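You operate a simulated robot arm through the tools that you are given. There is no shell and no other tool. Be economical: measure what you need, move in short steps, check, and stop when the job is done.

The job below is to be done with a simulated two-armed robot. You get a single attempt, and the scene is never put back.

Task
Take the blue scrubbing brush and leave it on the bottom shelf of the reel rack. Then take the blue splice clip on the top of the long steel bench and put it away on the right stand top. Then take the green arch and put it in the tray of the wire cart. Then open the grey cabinet drawer, take the tall black stopper on the top of the long steel bench and put it away in the inside of the grey cabinet drawer, then shut the drawer. Then press the blue water button three times. Then take the green tin and put it on top of the blue case. Keep to this order. Set down upright: blue splice clip, tall black stopper.

Only the result counts: the job must be done as asked and must still hold three seconds after the hand-in. Knocking over, shifting, dropping, spilling or breaking anything else fails it. Lids that push on must go on centred and level and be pressed home; caps that screw on are set level and turned clockwise until they are tight.

Robot
Two 6-joint arms with two-finger parallel grippers on one trunk, on a base that drives. Base frame: it is fixed to the floor where the robot stands at the start and does not move with it; the origin is under the middle of the robot, x ahead of it, y to its left, z up; the surface under the hand at the start is at about z = 0.85. Units: m, rad, N and s.
The left shoulder is at the start at [0.28, 0.185, 1.06], the right one opposite. With the tool pointing down near the work surface each hand reaches from about 0.56 to 0.94 m from the robot's upright axis, wherever it stands, measured 20 degrees to its own side. Places, roughly: blue case (17x10x6 cm) [1.8, 0, 0.9]; blue scrubbing brush (10x5x7 cm) [0.9, -0.8, 0.9]; blue splice clip (9x4x4 cm) [0.8, -0.7, 0.9]; blue water button [1, -0.3, 0.9]; bottom shelf of the reel rack [-2.4, -2.1, 0.2]; green arch (12x4x26 cm) [1, -0.5, 1]; green tin (8x8x8 cm) [1.2, 0, 0.9]; grey cabinet drawer [-3.4, 6.5, 0.7]; inside of the grey cabinet drawer [-3.4, 6.6, 0.6]; right stand top [0.9, 3.3, 0.8]; tall black stopper (4x4x7 cm) [1, -0.6, 0.9]; tray of the wire cart [0.4, 3.9, 0.7]. Payload 1.57 kg a hand.
The tool frame of a hand sits at the grasp point between the pads (the TCP): z along the fingers, y along the line on which they close. The tips reach 0.03 m beyond it. The gripper opens to 0.08 m. The fingers are 0.017 m wide and 0.012 m thick; the gripper's body (0.04 by 0.082 m) begins 0.08 m behind the TCP.
Orientation is told as [roll, pitch, yaw] about the base's x, y, z axes, in that order, counted from this pose: with the fingers straight down and closing along the base's y, the tool's x points along the base's -x, its y along +y and its z along -z.

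Tools
- The arms move only by the tool send_rows. It takes "left_targets", "right_targets" or both (then of equal length, played together; a hand with none holds still); each is a list of rows, each a list of 6 numbers: the shift along the base's x, y, z in m, then the turn, a rotation vector about the base's x, y, z in degrees. In form: [[dx, dy, dz, rx, ry, rz], ...]. A call has 1 to 20 rows; each row shifts and turns the commanded pose from where the row before left it. "left_jaw" and "right_jaw" are, for a hand that has rows, the finger opening in m, from 0 to 0.08, set as the call begins (left out, the last holds). Each row takes 0.2 s and may step no farther than 0.05 m and 0.15 rad from the row before; otherwise, or with a gripper value out of range, the whole call is refused. Where a pose cannot be reached the arm comes as near as it can. A force on the tool above 40 N (or 10 N above the force at the start of the call, whichever is more), or a blocked arm, ends the call early, and 0.2 s more pass. The fingers move at their own pace (about 0.153 m/s each) and stop on an object; they squeeze with about 27 N. The grip force told is the motor's: it shows also when the fingers shut on nothing. Time passes only in rows, and 0.2 s behind the last, so rows that do not move let the fingers close. The reply holds the time, the measured pose of the TCP, the force on the tool along the base axes, the opening and the grip force, in the units named above and with some noise, with the torque about the TCP (base axes, N m) and any sound that the robot's microphone picked up.
- Cameras (640 x 400 px; columns grow to the right, rows downward): "scene" is now at [0.2457, -0.0253, 1.527]; the picture's right is [-0.28, -0.96, 0.00], its down [-0.48, 0.14, -0.87] and it looks along [0.83, -0.24, -0.50] (base axes); focal length 290 px, centre (320, 200). "left" rides on the left gripper at [0.072, 0.007, -0.122] in its tool frame; the picture's right is [-0.09, 1.00, 0.00], its down [-0.84, -0.08, -0.54] and it looks along [-0.54, -0.05, 0.84] (tool axes); focal length 238 px, centre (320, 200). "right" rides on the right gripper at [0.072, -0.007, -0.122] in its tool frame; the picture's right is [0.09, 1.00, 0.00], its down [-0.84, 0.08, -0.54] and it looks along [-0.54, 0.05, 0.84] (tool axes); focal length 238 px, centre (320, 200). There is no depth. A picture from a camera that has moved, and an enlarged one, comes with that camera's place and axes in the base frame and with its lens.
- snapshot(camera): a new picture of that camera. No time passes.
- raise_lower(by): slides the trunk up (or, below 0, down) by that many m; the arms and the scene camera ride with it, the base frame stays. It gives what a move gives, with no picture.
- drive_base(legs): drives the robot by 1 to 6 legs, each [ahead, turn to the left] in m and rad, along the robot's own axes; the way and the turn of a leg run together, so that a leg with both is an arc; at most 1.5 m and 3.142 rad a leg. The arms and the cameras ride along, it lands a little off, and it stops where it bumps. It gives what a move gives.
- aim_head(pan, tilt): turns the head with the scene camera to pan (to the left, within 1.501 rad either way) and tilt (down, from -0.506 to 1.204), counted from straight ahead of the robot. It gives what a move gives.
- inspect(camera, box): a new picture of the part [left, top, right, bottom] of that camera's present view, enlarged. No time passes.
- sign_off(): hands the job in; it is judged then, once.

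Go step by step. Nothing tells you exact positions but the pictures and the camera data: compare them with the known pose of the tool, close in by small moves and look again before you grip or let go. The budget is 196 turns and 192 pictures, counting those below and the enlarged ones. Unless the task says otherwise, let go and move clear before handing in, and close with one line.

The tools are called after ">>>" as a command line: name --argument value ..., lists and objects as JSON in quotes. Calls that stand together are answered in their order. send_rows: Moves the arms, as the interface text tells. Its arguments: {"type":"object","properties":{"left_targets":{"type":"array"},"left_jaw":{"type":"number"},"right_targets":{"type":"array"},"right_jaw":{"type":"number"}},"required":[]} The other tools are called the same way: raise_lower (by) slides the trunk up or down; drive_base (legs) drives the base; aim_head (pan, tilt) turns the head that bears the scene camera; snapshot (camera) takes a picture; inspect (camera, box) takes an enlarged picture of a part of a camera's view; sign_off () hands the job in.

At the start:

```text
time: 0.0
left_position: [0.73, -0.1369, 1.2181]
left_ee_rot: [0.001, 0.0, -0.696]
left_contact_force: [-0.3, 0.4, -0.2]
left_moment: [-0.02, 0.01, 0.03]
left_gripper_width: 0.0798
left_grasp_force: 0.0
right_position: [0.6004, -0.3996, 1.2291]
right_ee_rot: [0.0, -0.001, -0.695]
right_contact_force: [0.2, 0.2, -0.9]
right_moment: [0.0, 0.02, -0.02]
right_gripper_width: 0.0802
right_grasp_force: 0.1
trunk travel left (down, up): [-0.755, 0.235]
robot x, y, heading: [0.0021, -0.0019, 0.004]
head pan, tilt: [-0.286, 0.525]
```

scene: 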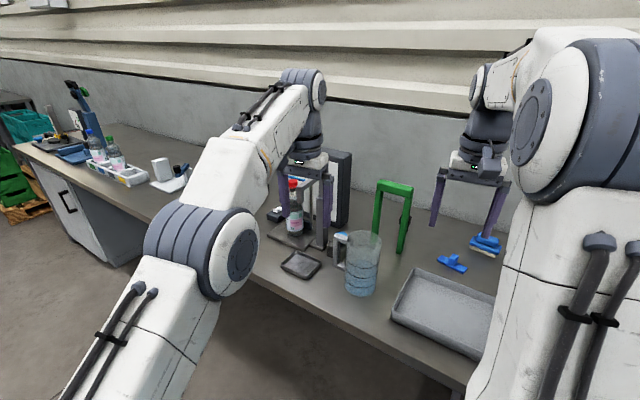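
right: 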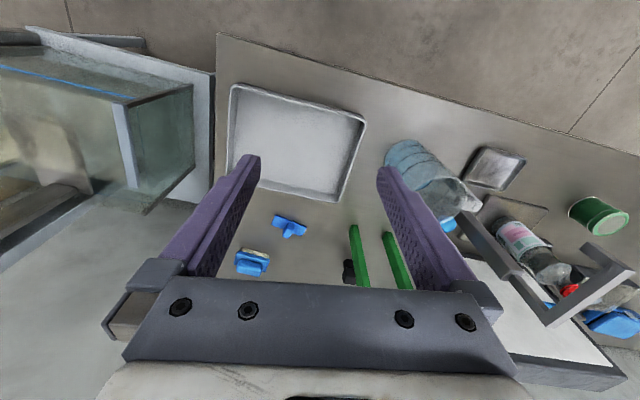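
left: 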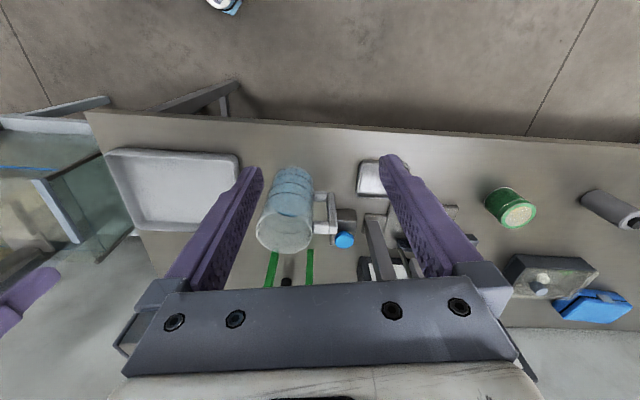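

The bench runs diagonally ahead, with the brush and clip to the right. I'll look around before moving.

>>> aim_head --pan -1.1 --tilt 0.6

>>> snapshot --camera "scene"

>>> inspect --camera "right" --box '[200, 180, 460, 320]'

```text
time: 1.1
left_position: [0.73, -0.1367, 1.2184]
left_ee_rot: [0.0, 0.0, -0.698]
left_contact_force: [-0.2, -1.4, -0.2]
left_moment: [-0.01, 0.02, 0.02]
left_gripper_width: 0.0802
left_grasp_force: 0.0
right_position: [0.601, -0.3993, 1.23]
right_ee_rot: [0.001, 0.001, -0.695]
right_contact_force: [-0.1, 0.1, 0.4]
right_moment: [0.0, -0.02, 0.03]
right_gripper_width: 0.0802
right_grasp_force: 0.1
trunk travel left (down, up): [-0.755, 0.235]
robot x, y, heading: [-0.0014, 0.0005, 0.002]
head pan, tilt: [-1.1, 0.6]
```

```text
188 pictures are left
camera scene: at [0.1991, -0.0785, 1.5203], right [-0.89, -0.45, 0.0], down [-0.26, 0.5, -0.83], along [0.38, -0.73, -0.56], focal length 290 px, centre (320, 200)
```

scene: 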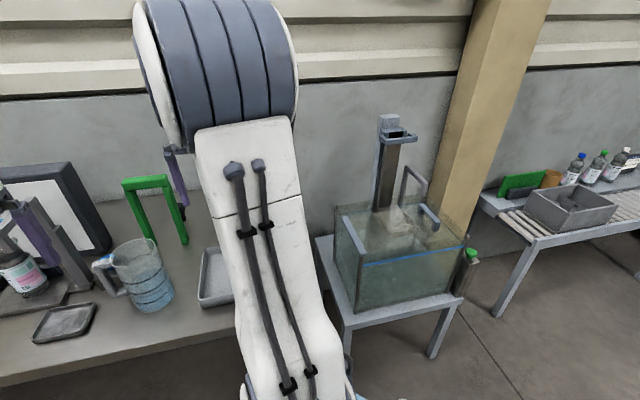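

```text
2.46 times, centred on (330, 250) of right
camera zoom: at [0.5406, -0.358, 1.3518], right [0.57, 0.82, 0.0], down [0.69, -0.48, 0.54], along [0.45, -0.31, -0.84], focal length 587 px, centre (295, 77)
```

zoom: 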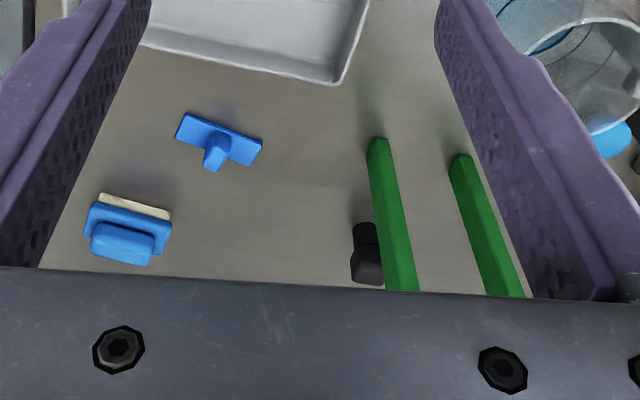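

>>> drive_base --legs '[[0, -0.85]]'

>>> aim_head --pan 0.0 --tilt 0.8

>>> snapshot --camera "scene"

>>> snapshot --camera "left"

```text
time: 3.8
left_position: [0.373, -0.6434, 1.2187]
left_ee_rot: [-0.001, 0.001, -1.556]
left_contact_force: [0.5, 0.3, 0.4]
left_moment: [0.0, -0.01, 0.03]
left_gripper_width: 0.08
left_grasp_force: 0.0
right_position: [0.0894, -0.7166, 1.2301]
right_ee_rot: [0.0, 0.002, -1.556]
right_contact_force: [0.3, -0.4, 0.4]
right_moment: [0.04, 0.0, -0.02]
right_gripper_width: 0.0799
right_grasp_force: 0.1
trunk travel left (down, up): [-0.755, 0.235]
robot x, y, heading: [-0.0016, -0.001, -0.857]
head pan, tilt: [-1.1, 0.6]
```

```text
time: 5.1
left_position: [0.3739, -0.6432, 1.2178]
left_ee_rot: [0.001, 0.0, -1.556]
left_contact_force: [0.0, 0.1, 0.3]
left_moment: [-0.01, 0.02, -0.03]
left_gripper_width: 0.0802
left_grasp_force: 0.0
right_position: [0.09, -0.7168, 1.2295]
right_ee_rot: [0.001, 0.0, -1.555]
right_contact_force: [0.7, -0.5, -0.7]
right_moment: [0.01, 0.01, 0.0]
right_gripper_width: 0.0801
right_grasp_force: 0.0
trunk travel left (down, up): [-0.755, 0.235]
robot x, y, heading: [-0.0027, 0.0008, -0.864]
head pan, tilt: [0.0, 0.799]
```

```text
186 pictures are left
camera scene: at [0.1557, -0.1823, 1.5034], right [-0.76, -0.65, 0.0], down [-0.47, 0.54, -0.7], along [0.45, -0.53, -0.72], focal length 290 px, centre (320, 200)
```

scene: 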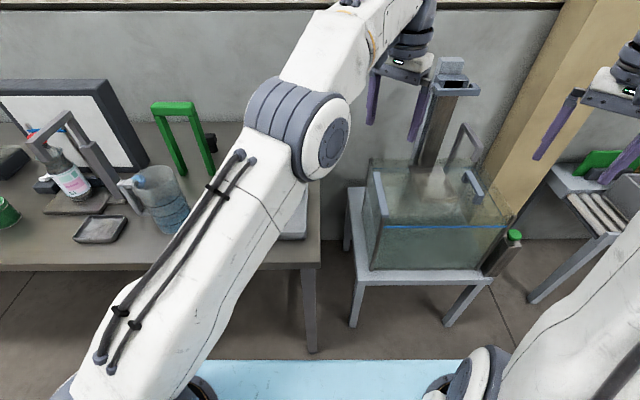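

```text
185 pictures are left
camera left: at [0.3789, -0.5716, 1.3395], right [1.0, -0.08, 0.0], down [-0.06, -0.84, 0.54], along [-0.04, -0.54, -0.84], focal length 238 px, centre (320, 200)
```

left: 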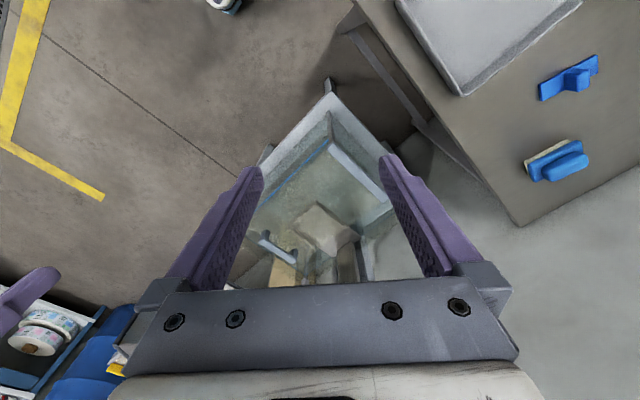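

>>> aim_head --pan 0.0 --tilt 1.2

>>> snapshot --camera "scene"

>>> aim_head --pan -1.4 --tilt 0.5

>>> snapshot --camera "scene"

```text
time: 6.0
left_position: [0.3724, -0.6432, 1.218]
left_ee_rot: [0.0, -0.001, -1.554]
left_contact_force: [0.3, 1.0, 0.1]
left_moment: [-0.02, 0.01, 0.02]
left_gripper_width: 0.0798
left_grasp_force: 0.1
right_position: [0.0886, -0.7165, 1.2298]
right_ee_rot: [-0.002, 0.001, -1.554]
right_contact_force: [-1.2, -0.1, 0.5]
right_moment: [0.04, 0.0, 0.01]
right_gripper_width: 0.0802
right_grasp_force: 0.1
trunk travel left (down, up): [-0.755, 0.235]
robot x, y, heading: [0.0013, -0.0004, -0.86]
head pan, tilt: [0.0, 1.201]
```

```text
184 pictures are left
camera scene: at [0.1397, -0.1636, 1.4757], right [-0.76, -0.65, 0.0], down [-0.61, 0.71, -0.36], along [0.24, -0.28, -0.93], focal length 290 px, centre (320, 200)
```

scene: 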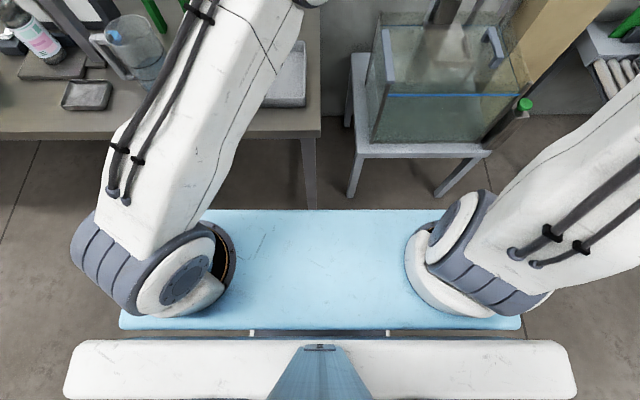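

```text
time: 7.5
left_position: [0.3728, -0.6413, 1.2179]
left_ee_rot: [0.001, -0.001, -1.556]
left_contact_force: [0.7, 0.0, -0.3]
left_moment: [0.01, 0.04, 0.0]
left_gripper_width: 0.0801
left_grasp_force: 0.0
right_position: [0.0899, -0.7157, 1.2295]
right_ee_rot: [-0.001, 0.001, -1.554]
right_contact_force: [0.3, -1.0, -0.4]
right_moment: [-0.02, 0.01, 0.0]
right_gripper_width: 0.0801
right_grasp_force: 0.0
trunk travel left (down, up): [-0.755, 0.235]
robot x, y, heading: [-0.0005, 0.0009, -0.859]
head pan, tilt: [-1.4, 0.499]
```

```text
183 pictures are left
camera scene: at [0.0453, -0.1914, 1.5294], right [-0.77, 0.64, 0.0], down [0.3, 0.37, -0.88], along [-0.56, -0.68, -0.48], focal length 290 px, centre (320, 200)
```

scene: 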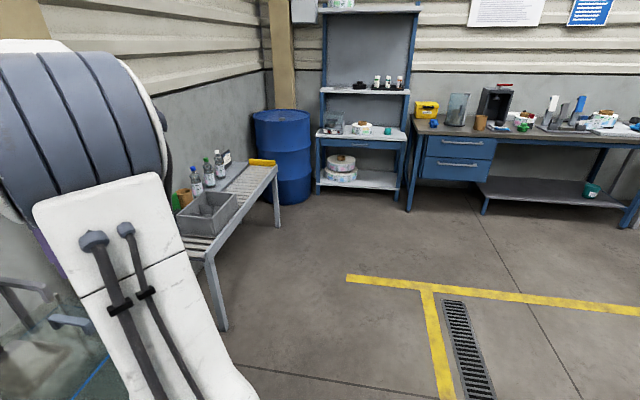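

>>> drive_base --legs '[[0, 1.571], [0.3, 0], [0, -1.571]]'

>>> aim_head --pan -0.15 --tilt 1.0

>>> snapshot --camera "scene"

>>> snapshot --camera "right"

```text
time: 17.2
left_position: [0.5998, -0.4474, 1.2182]
left_ee_rot: [0.0, 0.0, -1.555]
left_contact_force: [-0.1, 0.5, 0.4]
left_moment: [0.02, -0.01, 0.01]
left_gripper_width: 0.08
left_grasp_force: 0.2
right_position: [0.3159, -0.5216, 1.2304]
right_ee_rot: [0.0, 0.001, -1.557]
right_contact_force: [0.9, 0.4, 0.3]
right_moment: [0.01, 0.0, 0.0]
right_gripper_width: 0.0801
right_grasp_force: 0.1
trunk travel left (down, up): [-0.755, 0.235]
robot x, y, heading: [0.2264, 0.1938, -0.859]
head pan, tilt: [-1.4, 0.499]
```

```text
time: 18.6
left_position: [0.5988, -0.4467, 1.2177]
left_ee_rot: [0.0, 0.0, -1.556]
left_contact_force: [-0.9, 1.1, 0.2]
left_moment: [-0.01, -0.01, -0.04]
left_gripper_width: 0.0798
left_grasp_force: 0.0
right_position: [0.3167, -0.5191, 1.2301]
right_ee_rot: [0.001, 0.001, -1.556]
right_contact_force: [0.4, 0.2, 0.3]
right_moment: [0.0, 0.01, -0.01]
right_gripper_width: 0.0801
right_grasp_force: 0.0
trunk travel left (down, up): [-0.755, 0.235]
robot x, y, heading: [0.2256, 0.1939, -0.861]
head pan, tilt: [-0.15, 1.0]
```

```text
182 pictures are left
camera scene: at [0.3663, 0.0154, 1.4883], right [-0.85, -0.53, 0.0], down [-0.45, 0.71, -0.54], along [0.29, -0.46, -0.84], focal length 290 px, centre (320, 200)
```

scene: 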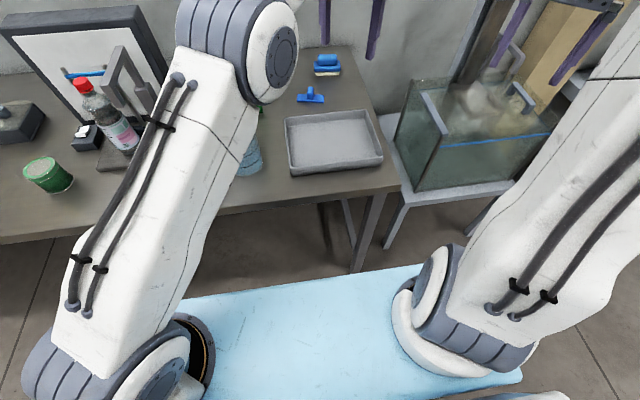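

```text
181 pictures are left
camera right: at [0.3076, -0.448, 1.3517], right [0.99, 0.11, 0.0], down [0.09, -0.84, 0.54], along [0.06, -0.54, -0.84], focal length 238 px, centre (320, 200)
```

right: 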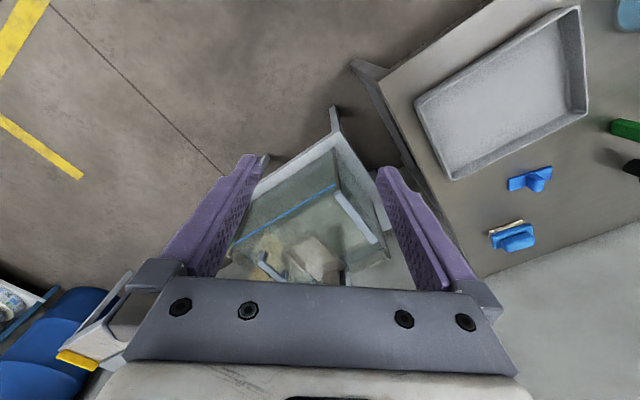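

>>> send_rows --left_targets '[[0.038, 0.033, 0, 0, 0, 0], [0.038, 0.033, 0, 0, 0, 0], [0.038, 0.033, 0, 0, 0, 0], [0.038, 0.033, 0, 0, 0, 0], [0.038, 0.033, 0, 0, 0, 0], [0, 0, 0, 0, 0, 0], [0, 0, 0, 0, 0, 0]]' --right_targets '[[0.029, 0.025, 0, 0, 0, -7], [0.029, 0.025, 0, 0, 0, -7], [0.029, 0.025, 0, 0, 0, -7], [0.029, 0.025, 0, 0, 0, -7], [0.029, 0.025, 0, 0, 0, -7], [0.029, 0.025, 0, 0, 0, -7], [0, 0, 0, 0, 0, -8]]'

>>> drive_base --legs '[[0.2, 0]]'

>>> snapshot --camera "right"

>>> snapshot --camera "scene"

```text
refused: row 1 steps farther than a row can; nothing moved
```

```text
time: 20.2
left_position: [0.7318, -0.5989, 1.2165]
left_ee_rot: [0.0, 0.0, -1.554]
left_contact_force: [0.0, 0.4, -0.1]
left_moment: [-0.01, -0.02, -0.05]
left_gripper_width: 0.08
left_grasp_force: 0.0
right_position: [0.4482, -0.6727, 1.2293]
right_ee_rot: [0.0, 0.0, -1.556]
right_contact_force: [0.2, 0.0, 0.4]
right_moment: [-0.02, -0.01, 0.02]
right_gripper_width: 0.0799
right_grasp_force: 0.0
trunk travel left (down, up): [-0.755, 0.235]
robot x, y, heading: [0.3595, 0.0433, -0.855]
head pan, tilt: [-0.15, 1.0]
```

```text
180 pictures are left
camera right: at [0.4399, -0.6004, 1.3518], right [0.99, 0.11, 0.0], down [0.09, -0.84, 0.54], along [0.06, -0.54, -0.84], focal length 238 px, centre (320, 200)
```

right: 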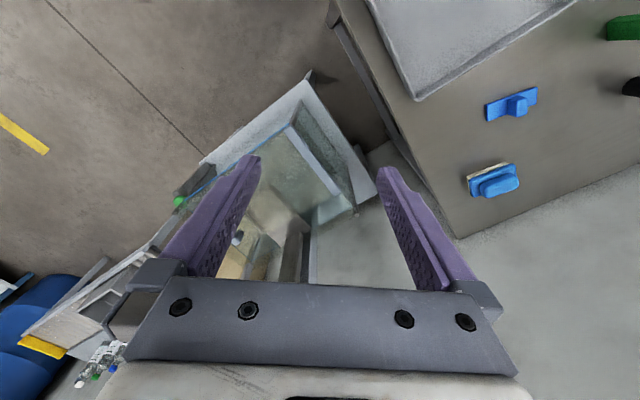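

```text
179 pictures are left
camera scene: at [0.498, -0.1369, 1.4883], right [-0.85, -0.53, 0.0], down [-0.45, 0.71, -0.54], along [0.29, -0.46, -0.84], focal length 290 px, centre (320, 200)
```

scene: 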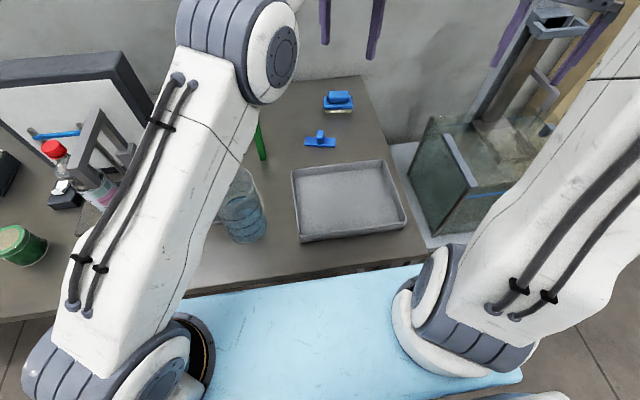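

>>> send_rows --left_targets '[[0.036, 0.031, 0, 0, 0, 0], [0.036, 0.031, 0, 0, 0, 0], [0.036, 0.031, 0, 0, 0, 0], [0.036, 0.031, 0, 0, 0, 0], [0.036, 0.031, 0, 0, 0, 0], [0, 0, 0, 0, 0, 0], [0, 0, 0, 0, 0, 0]]' --right_targets '[[0.029, 0.025, 0, 0, 0, -7], [0.029, 0.025, 0, 0, 0, -7], [0.029, 0.025, 0, 0, 0, -7], [0.029, 0.025, 0, 0, 0, -7], [0.029, 0.025, 0, 0, 0, -7], [0.029, 0.025, 0, 0, 0, -7], [0, 0, 0, 0, 0, -8]]'

>>> snapshot --camera "right"

>>> snapshot --camera "scene"

```text
time: 21.8
left_position: [0.9124, -0.4445, 1.2153]
left_ee_rot: [0.0, 0.001, -1.555]
left_contact_force: [0.1, -0.3, 0.6]
left_moment: [-0.03, 0.02, 0.01]
left_gripper_width: 0.08
left_grasp_force: 0.1
right_position: [0.6235, -0.5233, 1.231]
right_ee_rot: [-0.001, -0.001, -2.428]
right_contact_force: [-0.3, -0.6, 0.1]
right_moment: [0.02, 0.07, 0.03]
right_gripper_width: 0.08
right_grasp_force: 0.0
trunk travel left (down, up): [-0.755, 0.235]
robot x, y, heading: [0.3589, 0.0422, -0.859]
head pan, tilt: [-0.15, 1.0]
```

```text
178 pictures are left
camera right: at [0.6723, -0.47, 1.3518], right [0.72, -0.69, 0.0], down [-0.58, -0.61, 0.54], along [-0.38, -0.39, -0.84], focal length 238 px, centre (320, 200)
```

right: 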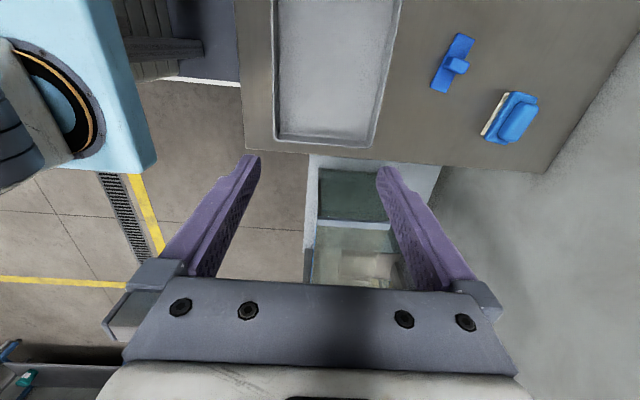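

```text
177 pictures are left
camera scene: at [0.4984, -0.137, 1.4883], right [-0.85, -0.53, 0.0], down [-0.45, 0.71, -0.54], along [0.29, -0.46, -0.84], focal length 290 px, centre (320, 200)
```

scene: 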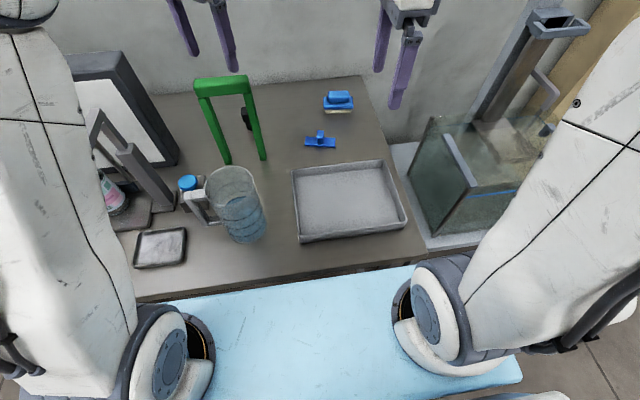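

>>> drive_base --legs '[[0.1, 0]]'

>>> send_rows --right_targets '[[0.032, -0.036, 0, 0, 0, 0], [0.032, -0.036, 0, 0, 0, 0], [0.032, -0.036, 0, 0, 0, 0], [0.032, -0.036, 0, 0, 0, 0], [0.032, -0.036, -0.01, 0, 0, 0], [0, 0, -0.04, 0, 0, 0], [0, 0, -0.04, 0, 0, 0]]'

>>> snapshot --camera "right"

>>> snapshot --camera "scene"

```text
time: 23.0
left_position: [0.9767, -0.5214, 1.217]
left_ee_rot: [-0.001, 0.001, -1.553]
left_contact_force: [0.2, -0.3, 0.8]
left_moment: [-0.04, -0.03, -0.01]
left_gripper_width: 0.0801
left_grasp_force: 0.0
right_position: [0.6889, -0.5998, 1.2291]
right_ee_rot: [0.0, 0.0, -2.424]
right_contact_force: [-0.1, -0.1, 0.0]
right_moment: [-0.02, -0.02, -0.04]
right_gripper_width: 0.08
right_grasp_force: 0.0
trunk travel left (down, up): [-0.755, 0.235]
robot x, y, heading: [0.4185, -0.0318, -0.861]
head pan, tilt: [-0.15, 1.0]
```

```text
time: 24.6
left_position: [0.9787, -0.5204, 1.2167]
left_ee_rot: [0.0, -0.001, -1.553]
left_contact_force: [-0.6, -0.1, 0.4]
left_moment: [0.0, -0.02, 0.01]
left_gripper_width: 0.0797
left_grasp_force: 0.2
right_position: [0.8447, -0.7753, 1.135]
right_ee_rot: [-0.001, 0.0, -2.425]
right_contact_force: [-0.1, -1.0, 1.3]
right_moment: [-0.03, 0.03, 0.01]
right_gripper_width: 0.0798
right_grasp_force: 0.1
right hand out of reach, approached as far as the arm can: row 5
trunk travel left (down, up): [-0.755, 0.235]
robot x, y, heading: [0.4254, -0.0347, -0.857]
head pan, tilt: [-0.15, 1.0]
```

```text
176 pictures are left
camera right: at [0.8937, -0.7217, 1.2577], right [0.72, -0.69, 0.0], down [-0.58, -0.61, 0.54], along [-0.37, -0.39, -0.84], focal length 238 px, centre (320, 200)
```

right: 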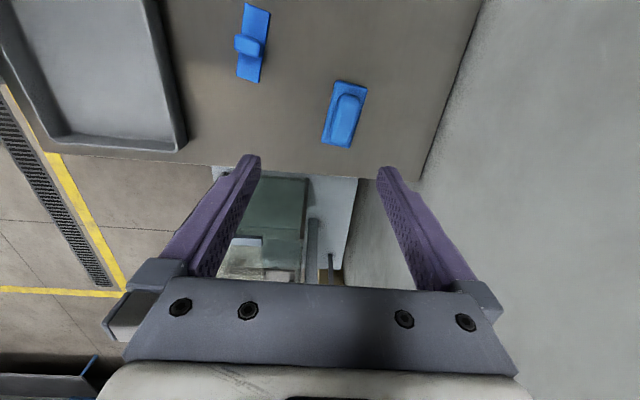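

```text
175 pictures are left
camera scene: at [0.5642, -0.2134, 1.4884], right [-0.85, -0.53, 0.0], down [-0.45, 0.71, -0.54], along [0.29, -0.46, -0.84], focal length 290 px, centre (320, 200)
```

scene: 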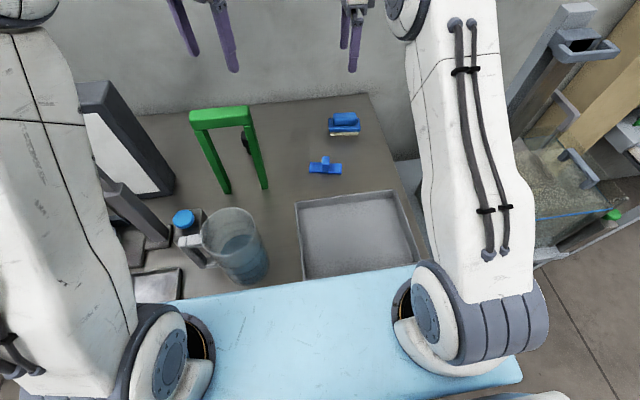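

>>> send_rows --right_targets '[[0, 0, -0.04, 0, 0, -5.5], [0, 0, -0.04, 0, 0, -5.5], [0, 0, -0.04, 0, 0, 0], [0, 0, -0.04, 0, 0, 0], [0.012, -0.033, 0, 0, 0, 0], [0, 0, 0, 0, 0, 0]]'

>>> snapshot --camera "right"

>>> inspect --camera "scene" --box '[260, 60, 440, 200]'

```text
time: 26.0
left_position: [0.978, -0.5218, 1.2166]
left_ee_rot: [-0.001, 0.001, -1.554]
left_contact_force: [-0.3, -1.1, 0.3]
left_moment: [0.0, 0.03, -0.01]
left_gripper_width: 0.08
left_grasp_force: 0.0
right_position: [0.8571, -0.8093, 0.9731]
right_ee_rot: [-0.001, 0.001, -2.617]
right_contact_force: [0.6, 0.5, -0.2]
right_moment: [0.0, 0.0, 0.01]
right_gripper_width: 0.0798
right_grasp_force: 0.0
trunk travel left (down, up): [-0.755, 0.235]
robot x, y, heading: [0.4216, -0.035, -0.857]
head pan, tilt: [-0.15, 1.0]
```

```text
174 pictures are left
camera right: at [0.9144, -0.7659, 1.0964], right [0.58, -0.82, 0.0], down [-0.69, -0.49, 0.54], along [-0.44, -0.31, -0.84], focal length 238 px, centre (320, 200)
```

right: 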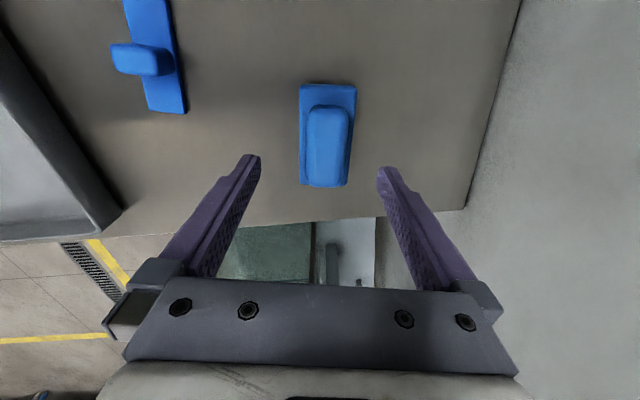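

```text
2.86 times, centred on (350, 130) of scene
camera zoom: at [0.5643, -0.2137, 1.4882], right [-0.85, -0.53, 0.0], down [-0.45, 0.71, -0.54], along [0.29, -0.46, -0.84], focal length 829 px, centre (234, 400)
```

zoom: 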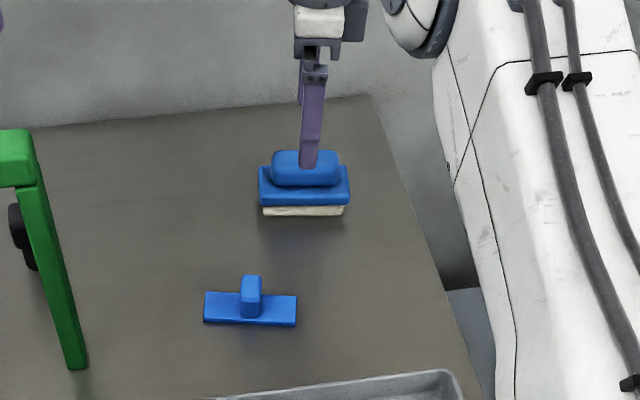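

>>> send_rows --right_targets '[[0.008, 0.001, -0.03, 0, 0, 0], [0, 0, -0.03, 0, 0, 0], [0, 0, -0.018, 0, 0, 0], [0, 0, 0, 0, 0, 0]]'

>>> inspect --camera "scene" --box '[290, 80, 410, 160]'

>>> snapshot --camera "right"

```text
time: 27.0
left_position: [0.9779, -0.5217, 1.2159]
left_ee_rot: [0.001, -0.001, -1.553]
left_contact_force: [-0.7, -0.4, 0.0]
left_moment: [0.02, -0.01, -0.03]
left_gripper_width: 0.0801
left_grasp_force: 0.1
right_position: [0.8646, -0.8062, 0.8966]
right_ee_rot: [0.0, 0.001, -2.618]
right_contact_force: [-0.1, -1.1, -0.4]
right_moment: [-0.02, 0.05, -0.03]
right_gripper_width: 0.0801
right_grasp_force: 0.0
trunk travel left (down, up): [-0.755, 0.235]
robot x, y, heading: [0.423, -0.0334, -0.86]
head pan, tilt: [-0.15, 1.0]
```

```text
5.00 times, centred on (350, 120) of scene
camera zoom: at [0.5643, -0.2135, 1.4883], right [-0.85, -0.53, 0.0], down [-0.45, 0.71, -0.54], along [0.29, -0.46, -0.84], focal length 1452 px, centre (170, 600)
```

zoom: 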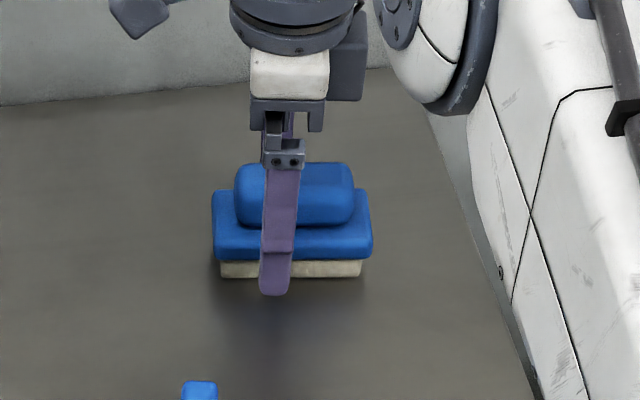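

```text
171 pictures are left
camera right: at [0.9229, -0.7643, 1.0189], right [0.58, -0.82, 0.0], down [-0.69, -0.48, 0.54], along [-0.44, -0.31, -0.84], focal length 238 px, centre (320, 200)
```

right: 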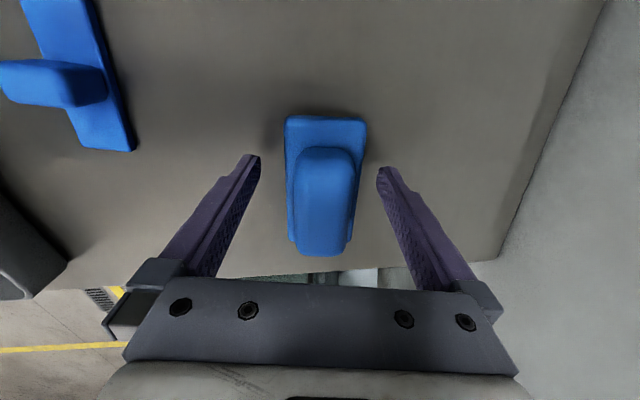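

>>> send_rows --right_targets '[[0, 0, 0, 0, 0, 0], [0, 0, 0, 0, 0, 0], [0, 0, 0, 0, 0, 0]]' --right_jaw 0.0

>>> send_rows --right_targets '[[0, 0, 0.02, 0, 0, 0], [0, 0, 0.04, 0, 0, 0], [0, 0, 0.04, 0, 0, 0], [0, 0, 0.04, 0, 0, 0], [0, 0, 0.04, 0, 0, 0], [0, 0, 0.04, 0, 0, 0], [-0.03, 0.035, 0.03, 0, 0, 0], [-0.03, 0.035, 0, 0, 0, 0], [-0.03, 0.035, 0, 0, 0, 0], [-0.03, 0.035, 0, 0, 0, 0], [-0.03, 0.035, 0, 0, 0, 0]]'

>>> snapshot --camera "right"

>>> snapshot --camera "scene"

```text
time: 27.8
left_position: [0.9786, -0.5206, 1.2159]
left_ee_rot: [-0.001, 0.0, -1.554]
left_contact_force: [-1.1, -0.2, 0.1]
left_moment: [0.0, 0.01, 0.0]
left_gripper_width: 0.0801
left_grasp_force: 0.1
right_position: [0.8643, -0.8062, 0.8979]
right_ee_rot: [0.0, 0.0, -2.618]
right_contact_force: [-0.3, 0.4, -0.2]
right_moment: [0.02, -0.02, 0.05]
right_gripper_width: 0.0497
right_grasp_force: 27.3
trunk travel left (down, up): [-0.755, 0.235]
robot x, y, heading: [0.4217, -0.0324, -0.86]
head pan, tilt: [-0.15, 1.0]
```

```text
refused: row 7 steps farther than a row can; nothing moved
```

```text
170 pictures are left
camera right: at [0.9228, -0.7642, 1.0191], right [0.58, -0.82, 0.0], down [-0.69, -0.49, 0.54], along [-0.44, -0.31, -0.84], focal length 238 px, centre (320, 200)
```

right: 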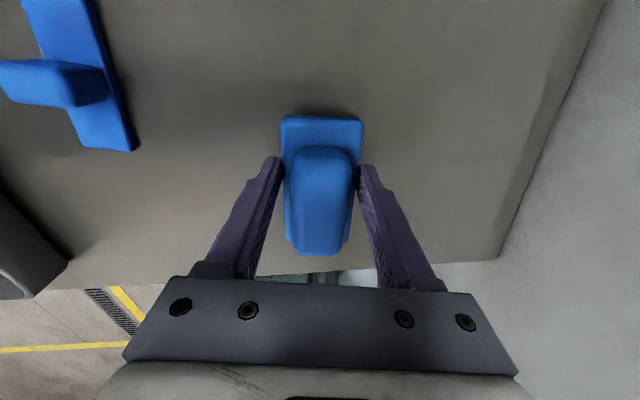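

```text
169 pictures are left
camera scene: at [0.5642, -0.2134, 1.4883], right [-0.85, -0.53, 0.0], down [-0.45, 0.71, -0.54], along [0.29, -0.46, -0.84], focal length 290 px, centre (320, 200)
```

scene: 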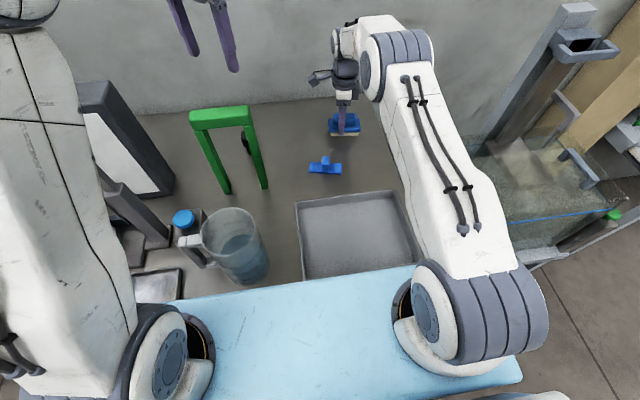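

>>> send_rows --right_targets '[[0, 0, 0.02, 0, 0, 0], [0, 0, 0.04, 0, 0, 0], [0, 0, 0.04, 0, 0, 0], [0, 0, 0.04, 0, 0, 0], [0, 0, 0.04, 0, 0, 0], [0, 0, 0.04, 0, 0, 0], [-0.03, 0.035, 0.01, 0, 0, 0], [-0.03, 0.035, 0, 0, 0, 0], [-0.03, 0.035, 0, 0, 0, 0], [-0.03, 0.035, 0, 0, 0, 0], [-0.03, 0.035, 0, 0, 0, 0], [-0.03, 0.035, 0, 0, 0, 0], [-0.03, 0.035, 0, 0, 0, 0]]'

>>> drive_base --legs '[[-0.5, 0]]'

>>> aim_head --pan -1.3 --tilt 0.5

>>> snapshot --camera "scene"

```text
time: 30.6
left_position: [0.9785, -0.5214, 1.2171]
left_ee_rot: [0.0, 0.001, -1.554]
left_contact_force: [-0.3, 0.9, 0.8]
left_moment: [-0.01, 0.05, 0.02]
left_gripper_width: 0.0801
left_grasp_force: 0.1
right_position: [0.6554, -0.5618, 1.1287]
right_ee_rot: [0.001, 0.001, -2.618]
right_contact_force: [-0.3, 1.1, -1.7]
right_moment: [0.02, -0.04, 0.02]
right_gripper_width: 0.0499
right_grasp_force: 26.3
trunk travel left (down, up): [-0.755, 0.235]
robot x, y, heading: [0.4242, -0.034, -0.862]
head pan, tilt: [-0.15, 1.0]
```

```text
time: 33.5
left_position: [0.6557, -0.1459, 1.2172]
left_ee_rot: [0.001, 0.001, -1.554]
left_contact_force: [-0.3, -0.2, -0.1]
left_moment: [0.0, 0.02, 0.01]
left_gripper_width: 0.0803
left_grasp_force: 0.0
right_position: [0.3317, -0.1882, 1.1283]
right_ee_rot: [-0.001, 0.0, -2.618]
right_contact_force: [0.8, -0.3, -1.2]
right_moment: [0.02, -0.01, 0.03]
right_gripper_width: 0.0496
right_grasp_force: 27.0
trunk travel left (down, up): [-0.755, 0.235]
robot x, y, heading: [0.0989, 0.3378, -0.857]
head pan, tilt: [-0.15, 1.0]
```

```text
time: 34.9
left_position: [0.653, -0.1441, 1.2188]
left_ee_rot: [0.001, 0.0, -1.555]
left_contact_force: [-0.4, 0.2, 0.7]
left_moment: [-0.03, -0.01, 0.0]
left_gripper_width: 0.0799
left_grasp_force: 0.2
right_position: [0.3303, -0.1845, 1.1303]
right_ee_rot: [0.001, 0.001, -2.619]
right_contact_force: [0.3, -0.6, -0.9]
right_moment: [0.01, -0.04, 0.0]
right_gripper_width: 0.0495
right_grasp_force: 27.1
trunk travel left (down, up): [-0.755, 0.235]
robot x, y, heading: [0.098, 0.3433, -0.853]
head pan, tilt: [-1.3, 0.499]
```

```text
168 pictures are left
camera scene: at [0.1564, 0.1409, 1.5297], right [-0.83, 0.55, 0.0], down [0.26, 0.4, -0.88], along [-0.49, -0.73, -0.48], focal length 290 px, centre (320, 200)
```

scene: 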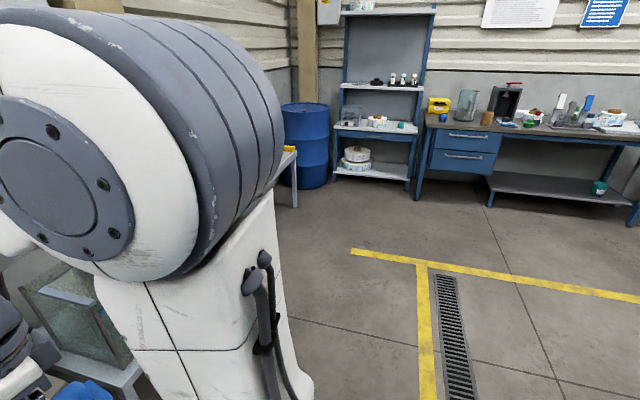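

>>> drive_base --legs '[[0, -1.33], [1.0, 0], [1.0, 0], [0, -0.245]]'

>>> aim_head --pan 0 --tilt 0.6

>>> snapshot --camera "scene"

```text
time: 49.0
left_position: [-1.5665, -1.8283, 1.2196]
left_ee_rot: [0.002, 0.0, -3.138]
left_contact_force: [0.4, 0.6, -0.1]
left_moment: [0.01, -0.02, 0.02]
left_gripper_width: 0.08
left_grasp_force: 0.1
right_position: [-1.601, -1.5055, 1.1297]
right_ee_rot: [0.0, -0.001, 2.078]
right_contact_force: [-0.1, 0.3, -1.5]
right_moment: [-0.01, -0.02, 0.0]
right_gripper_width: 0.0496
right_grasp_force: 27.2
trunk travel left (down, up): [-0.755, 0.235]
robot x, y, heading: [-1.0707, -1.2838, -2.444]
head pan, tilt: [-1.3, 0.499]
```

```text
time: 50.5
left_position: [-1.5619, -1.8285, 1.2179]
left_ee_rot: [0.003, -0.001, -3.138]
left_contact_force: [0.5, 0.2, 0.5]
left_moment: [0.04, -0.02, 0.01]
left_gripper_width: 0.0801
left_grasp_force: 0.0
right_position: [-1.6011, -1.5047, 1.1303]
right_ee_rot: [0.003, 0.0, 2.081]
right_contact_force: [-0.2, -0.1, -1.7]
right_moment: [-0.03, -0.02, 0.01]
right_gripper_width: 0.0492
right_grasp_force: 26.8
trunk travel left (down, up): [-0.755, 0.235]
robot x, y, heading: [-1.0741, -1.2818, -2.451]
head pan, tilt: [0.0, 0.6]
```

```text
167 pictures are left
camera scene: at [-1.2641, -1.4414, 1.5203], right [-0.64, 0.77, 0.0], down [0.43, 0.36, -0.83], along [-0.63, -0.53, -0.56], focal length 290 px, centre (320, 200)
```

scene: 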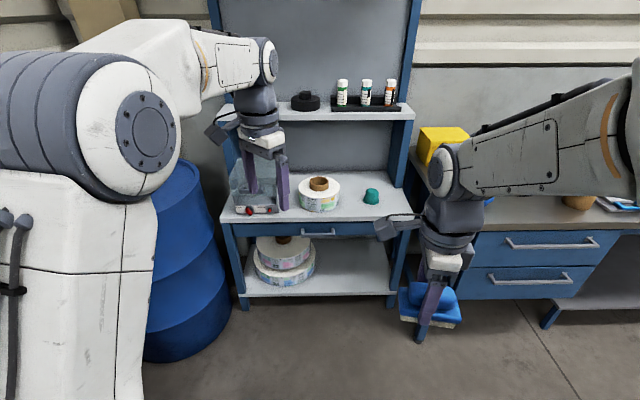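

>>> send_rows --left_targets '[[0.0403, -0.0037, 0, 0, 0, 0], [0.0403, -0.0037, 0, 0, 0, 0], [0.0403, -0.0037, 0, 0, 0, 0], [0.0403, -0.0037, 0, 0, 0, 0], [0.0403, -0.0037, 0, 0, 0, 0], [0.0403, -0.0037, 0, 0, 0, 0], [0.0403, -0.0037, 0, 0, 0, 0], [0, 0, 0, 0, 0, 0], [0, 0, 0, 0, 0, 0], [0, 0, 0, 0, 0, 0], [0, 0, 0, 0, 0, 0], [0, 0, 0, 0, 0, 0], [0, 0, 0, 0, 0, 0], [0, 0, 0, 0, 0, 0]]' --right_targets '[[0, 0, 0, 0, 0, 7.2], [0, 0, 0, 0, 0, 7.2], [0, 0, 0, 0, 0, 7.2], [0, 0, 0, 0, 0, 7.2], [0, 0, 0, 0, 0, 7.2], [0, 0, 0, 0, 0, 7.2], [0, 0, 0, 0, 0, 7.2], [0, 0, 0, 0, 0, 7.2], [0, 0, 0, 0, 0, 7.2], [0, 0, 0, 0, 0, 7.2], [0, 0, 0, 0, 0, 7.2], [0, 0, 0, 0, 0, 7.2], [0, 0, 0, 0, 0, 7.2], [0, 0, 0, 0, 0, 7.2]]'

>>> drive_base --legs '[[0.4, 0.02]]'

>>> raise_lower --by -0.7

>>> aim_head --pan 0 --tilt 0.5

>>> snapshot --camera "scene"

>>> snapshot --camera "right"

```text
time: 53.5
left_position: [-1.2833, -1.8535, 1.2194]
left_ee_rot: [0.001, 0.001, -3.138]
left_contact_force: [-1.0, -0.8, 1.2]
left_moment: [0.01, 0.02, 0.03]
left_gripper_width: 0.0798
left_grasp_force: 0.1
right_position: [-1.5993, -1.5046, 1.1301]
right_ee_rot: [0.002, 0.0, -2.44]
right_contact_force: [0.5, 0.5, -1.4]
right_moment: [0.03, 0.0, 0.01]
right_gripper_width: 0.049
right_grasp_force: 27.5
trunk travel left (down, up): [-0.755, 0.235]
robot x, y, heading: [-1.0677, -1.2811, -2.446]
head pan, tilt: [0.0, 0.6]
```

```text
time: 56.0
left_position: [-1.5746, -2.1179, 1.2179]
left_ee_rot: [0.002, -0.002, -3.119]
left_contact_force: [0.5, 0.2, 0.1]
left_moment: [-0.03, 0.02, -0.01]
left_gripper_width: 0.08
left_grasp_force: 0.1
right_position: [-1.8988, -1.7739, 1.1296]
right_ee_rot: [0.002, -0.001, -2.425]
right_contact_force: [0.0, 0.5, -1.3]
right_moment: [-0.03, -0.03, -0.03]
right_gripper_width: 0.0495
right_grasp_force: 27.0
trunk travel left (down, up): [-0.755, 0.235]
robot x, y, heading: [-1.378, -1.5377, -2.425]
head pan, tilt: [0.0, 0.6]
```

```text
refused: -0.7 is not a number from -0.4 to 0.4
```

```text
time: 56.6
left_position: [-1.5738, -2.118, 1.2183]
left_ee_rot: [0.001, -0.002, -3.118]
left_contact_force: [-0.3, 0.5, -0.7]
left_moment: [0.03, 0.0, 0.0]
left_gripper_width: 0.08
left_grasp_force: 0.0
right_position: [-1.8999, -1.7743, 1.1299]
right_ee_rot: [0.001, 0.001, -2.423]
right_contact_force: [-1.2, 1.3, -2.2]
right_moment: [0.02, -0.01, 0.01]
right_gripper_width: 0.0492
right_grasp_force: 27.0
trunk travel left (down, up): [-0.755, 0.235]
robot x, y, heading: [-1.371, -1.5429, -2.424]
head pan, tilt: [0.0, 0.499]
```

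```text
166 pictures are left
camera scene: at [-1.5661, -1.7063, 1.5293], right [-0.66, 0.75, 0.0], down [0.36, 0.32, -0.88], along [-0.66, -0.58, -0.48], focal length 290 px, centre (320, 200)
```

scene: 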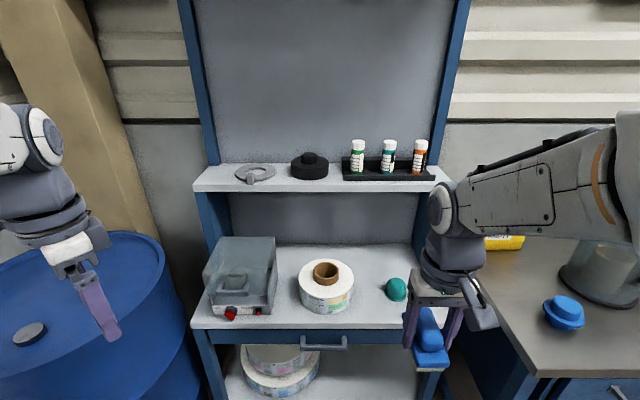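

```text
165 pictures are left
camera right: at [-1.8508, -1.7216, 1.2514], right [0.72, -0.69, 0.0], down [-0.58, -0.61, 0.54], along [-0.37, -0.39, -0.84], focal length 238 px, centre (320, 200)
```

right: 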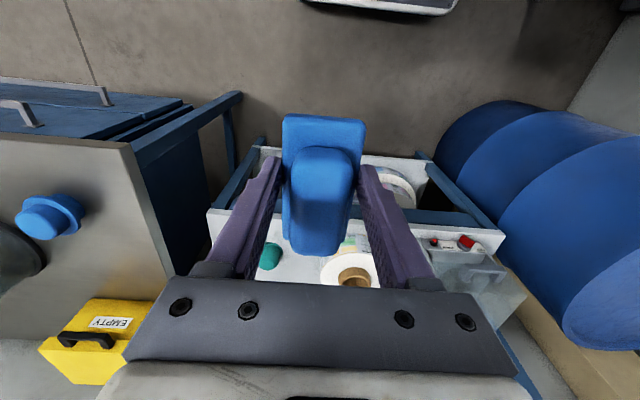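

>>> send_rows --left_targets '[[-0.0196, 0.0227, 0, 0, 0, 0], [-0.0196, 0.0227, 0, 0, 0, 0], [-0.0196, 0.0227, 0, 0, 0, 0], [-0.0196, 0.0227, 0, 0, 0, 0], [-0.0196, 0.0227, 0, 0, 0, 0]]'

>>> raise_lower --by -0.4

>>> snapshot --camera "scene"

```text
time: 57.8
left_position: [-1.6726, -2.0036, 1.2181]
left_ee_rot: [0.001, 0.001, -3.117]
left_contact_force: [-0.3, 0.2, -0.1]
left_moment: [0.0, 0.01, -0.01]
left_gripper_width: 0.0801
left_grasp_force: 0.0
right_position: [-1.8998, -1.7739, 1.1301]
right_ee_rot: [0.001, 0.0, -2.424]
right_contact_force: [0.2, -0.7, -1.3]
right_moment: [-0.01, -0.02, -0.02]
right_gripper_width: 0.0493
right_grasp_force: 27.0
trunk travel left (down, up): [-0.755, 0.235]
robot x, y, heading: [-1.3799, -1.5411, -2.426]
head pan, tilt: [0.0, 0.499]
```

```text
time: 61.7
left_position: [-1.672, -2.0038, 0.8186]
left_ee_rot: [0.002, 0.001, -3.119]
left_contact_force: [-0.1, -0.8, 0.2]
left_moment: [-0.02, 0.02, 0.01]
left_gripper_width: 0.0799
left_grasp_force: 0.0
right_position: [-1.8997, -1.7743, 0.7296]
right_ee_rot: [0.001, 0.0, -2.425]
right_contact_force: [-0.3, 0.2, -1.6]
right_moment: [0.0, 0.01, -0.03]
right_gripper_width: 0.0494
right_grasp_force: 26.7
trunk travel left (down, up): [-0.355, 0.635]
robot x, y, heading: [-1.3784, -1.5428, -2.427]
head pan, tilt: [0.0, 0.499]
```

```text
164 pictures are left
camera scene: at [-1.566, -1.7063, 1.1294], right [-0.66, 0.75, 0.0], down [0.36, 0.31, -0.88], along [-0.66, -0.58, -0.48], focal length 290 px, centre (320, 200)
```

scene: 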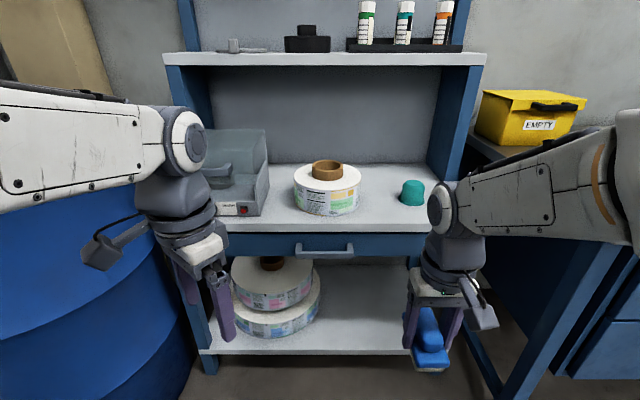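

>>> raise_lower --by -0.3

>>> snapshot --camera "scene"

>>> snapshot --camera "right"

```text
time: 64.7
left_position: [-1.6727, -2.0032, 0.5185]
left_ee_rot: [0.0, 0.0, -3.117]
left_contact_force: [0.6, -0.1, 0.5]
left_moment: [-0.01, 0.02, -0.03]
left_gripper_width: 0.08
left_grasp_force: 0.1
right_position: [-1.8996, -1.7757, 0.4302]
right_ee_rot: [0.003, 0.0, -2.424]
right_contact_force: [0.5, 0.2, -2.2]
right_moment: [0.01, -0.02, 0.0]
right_gripper_width: 0.0494
right_grasp_force: 26.9
trunk travel left (down, up): [-0.055, 0.935]
robot x, y, heading: [-1.3788, -1.542, -2.419]
head pan, tilt: [0.0, 0.499]
```

```text
163 pictures are left
camera scene: at [-1.566, -1.7062, 0.8294], right [-0.66, 0.75, 0.0], down [0.36, 0.31, -0.88], along [-0.66, -0.58, -0.48], focal length 290 px, centre (320, 200)
```

scene: 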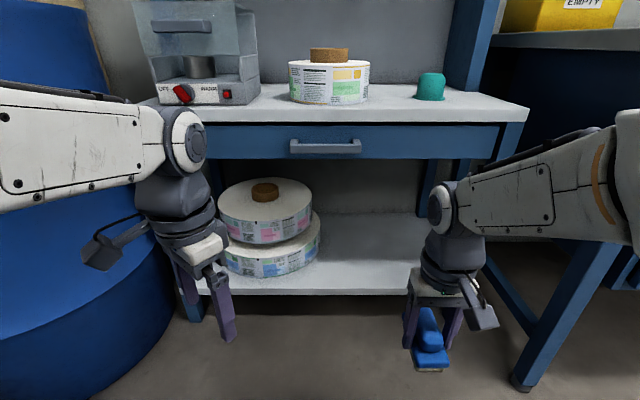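

```text
162 pictures are left
camera right: at [-1.8508, -1.7215, 0.5515], right [0.72, -0.69, 0.0], down [-0.58, -0.61, 0.54], along [-0.37, -0.39, -0.84], focal length 238 px, centre (320, 200)
```

right: 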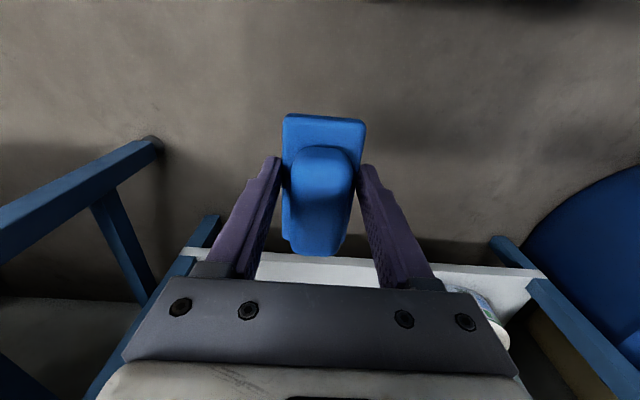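

>>> send_rows --right_targets '[[0, 0, -0.045, 0, 0, 0], [0, 0, -0.045, 0, 0, 0], [0, 0, -0.045, 0, 0, 0], [0, 0, -0.045, 0, 0, 0], [0, 0, -0.02, 0, 0, 0]]'

>>> drive_base --legs '[[0.22, 0]]'

>>> snapshot --camera "scene"

>>> snapshot --camera "right"

```text
time: 65.9
left_position: [-1.6727, -2.0033, 0.5189]
left_ee_rot: [0.001, 0.0, -3.12]
left_contact_force: [-1.0, -0.6, -0.1]
left_moment: [0.03, 0.01, 0.0]
left_gripper_width: 0.0802
left_grasp_force: 0.1
right_position: [-1.8993, -1.7755, 0.2285]
right_ee_rot: [0.002, 0.001, -2.424]
right_contact_force: [0.4, 0.5, -0.6]
right_moment: [-0.01, -0.02, -0.01]
right_gripper_width: 0.0493
right_grasp_force: 27.3
trunk travel left (down, up): [-0.055, 0.935]
robot x, y, heading: [-1.3773, -1.5416, -2.422]
head pan, tilt: [0.0, 0.499]
```

```text
time: 67.5
left_position: [-1.8391, -2.1489, 0.5188]
left_ee_rot: [0.002, -0.001, -3.118]
left_contact_force: [0.1, 0.3, 0.0]
left_moment: [-0.02, -0.01, -0.02]
left_gripper_width: 0.0803
left_grasp_force: 0.1
right_position: [-2.0654, -1.9204, 0.229]
right_ee_rot: [0.002, -0.001, -2.422]
right_contact_force: [0.3, -0.5, -1.3]
right_moment: [0.02, -0.03, -0.02]
right_gripper_width: 0.0493
right_grasp_force: 26.9
trunk travel left (down, up): [-0.055, 0.935]
robot x, y, heading: [-1.5394, -1.6872, -2.423]
head pan, tilt: [0.0, 0.499]
```

```text
161 pictures are left
camera scene: at [-1.732, -1.8512, 0.8294], right [-0.66, 0.75, 0.0], down [0.36, 0.31, -0.88], along [-0.66, -0.58, -0.48], focal length 290 px, centre (320, 200)
```

scene: 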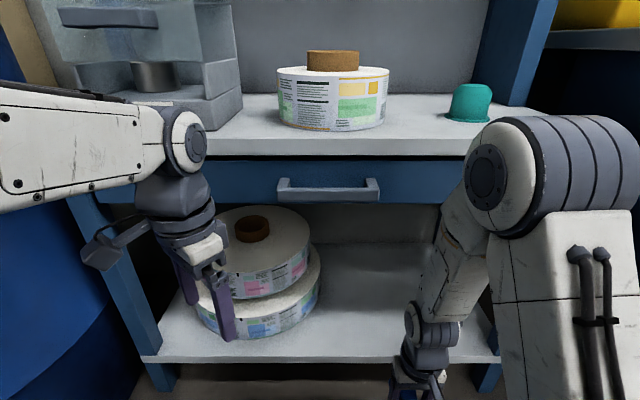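

```text
160 pictures are left
camera right: at [-2.0165, -1.8672, 0.3507], right [0.72, -0.69, 0.0], down [-0.58, -0.61, 0.54], along [-0.37, -0.39, -0.84], focal length 238 px, centre (320, 200)
```

right: 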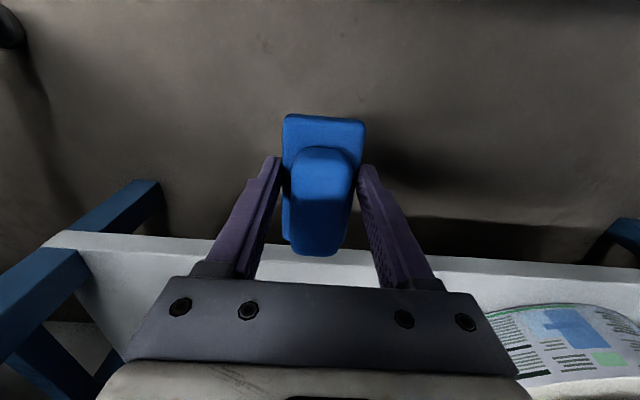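

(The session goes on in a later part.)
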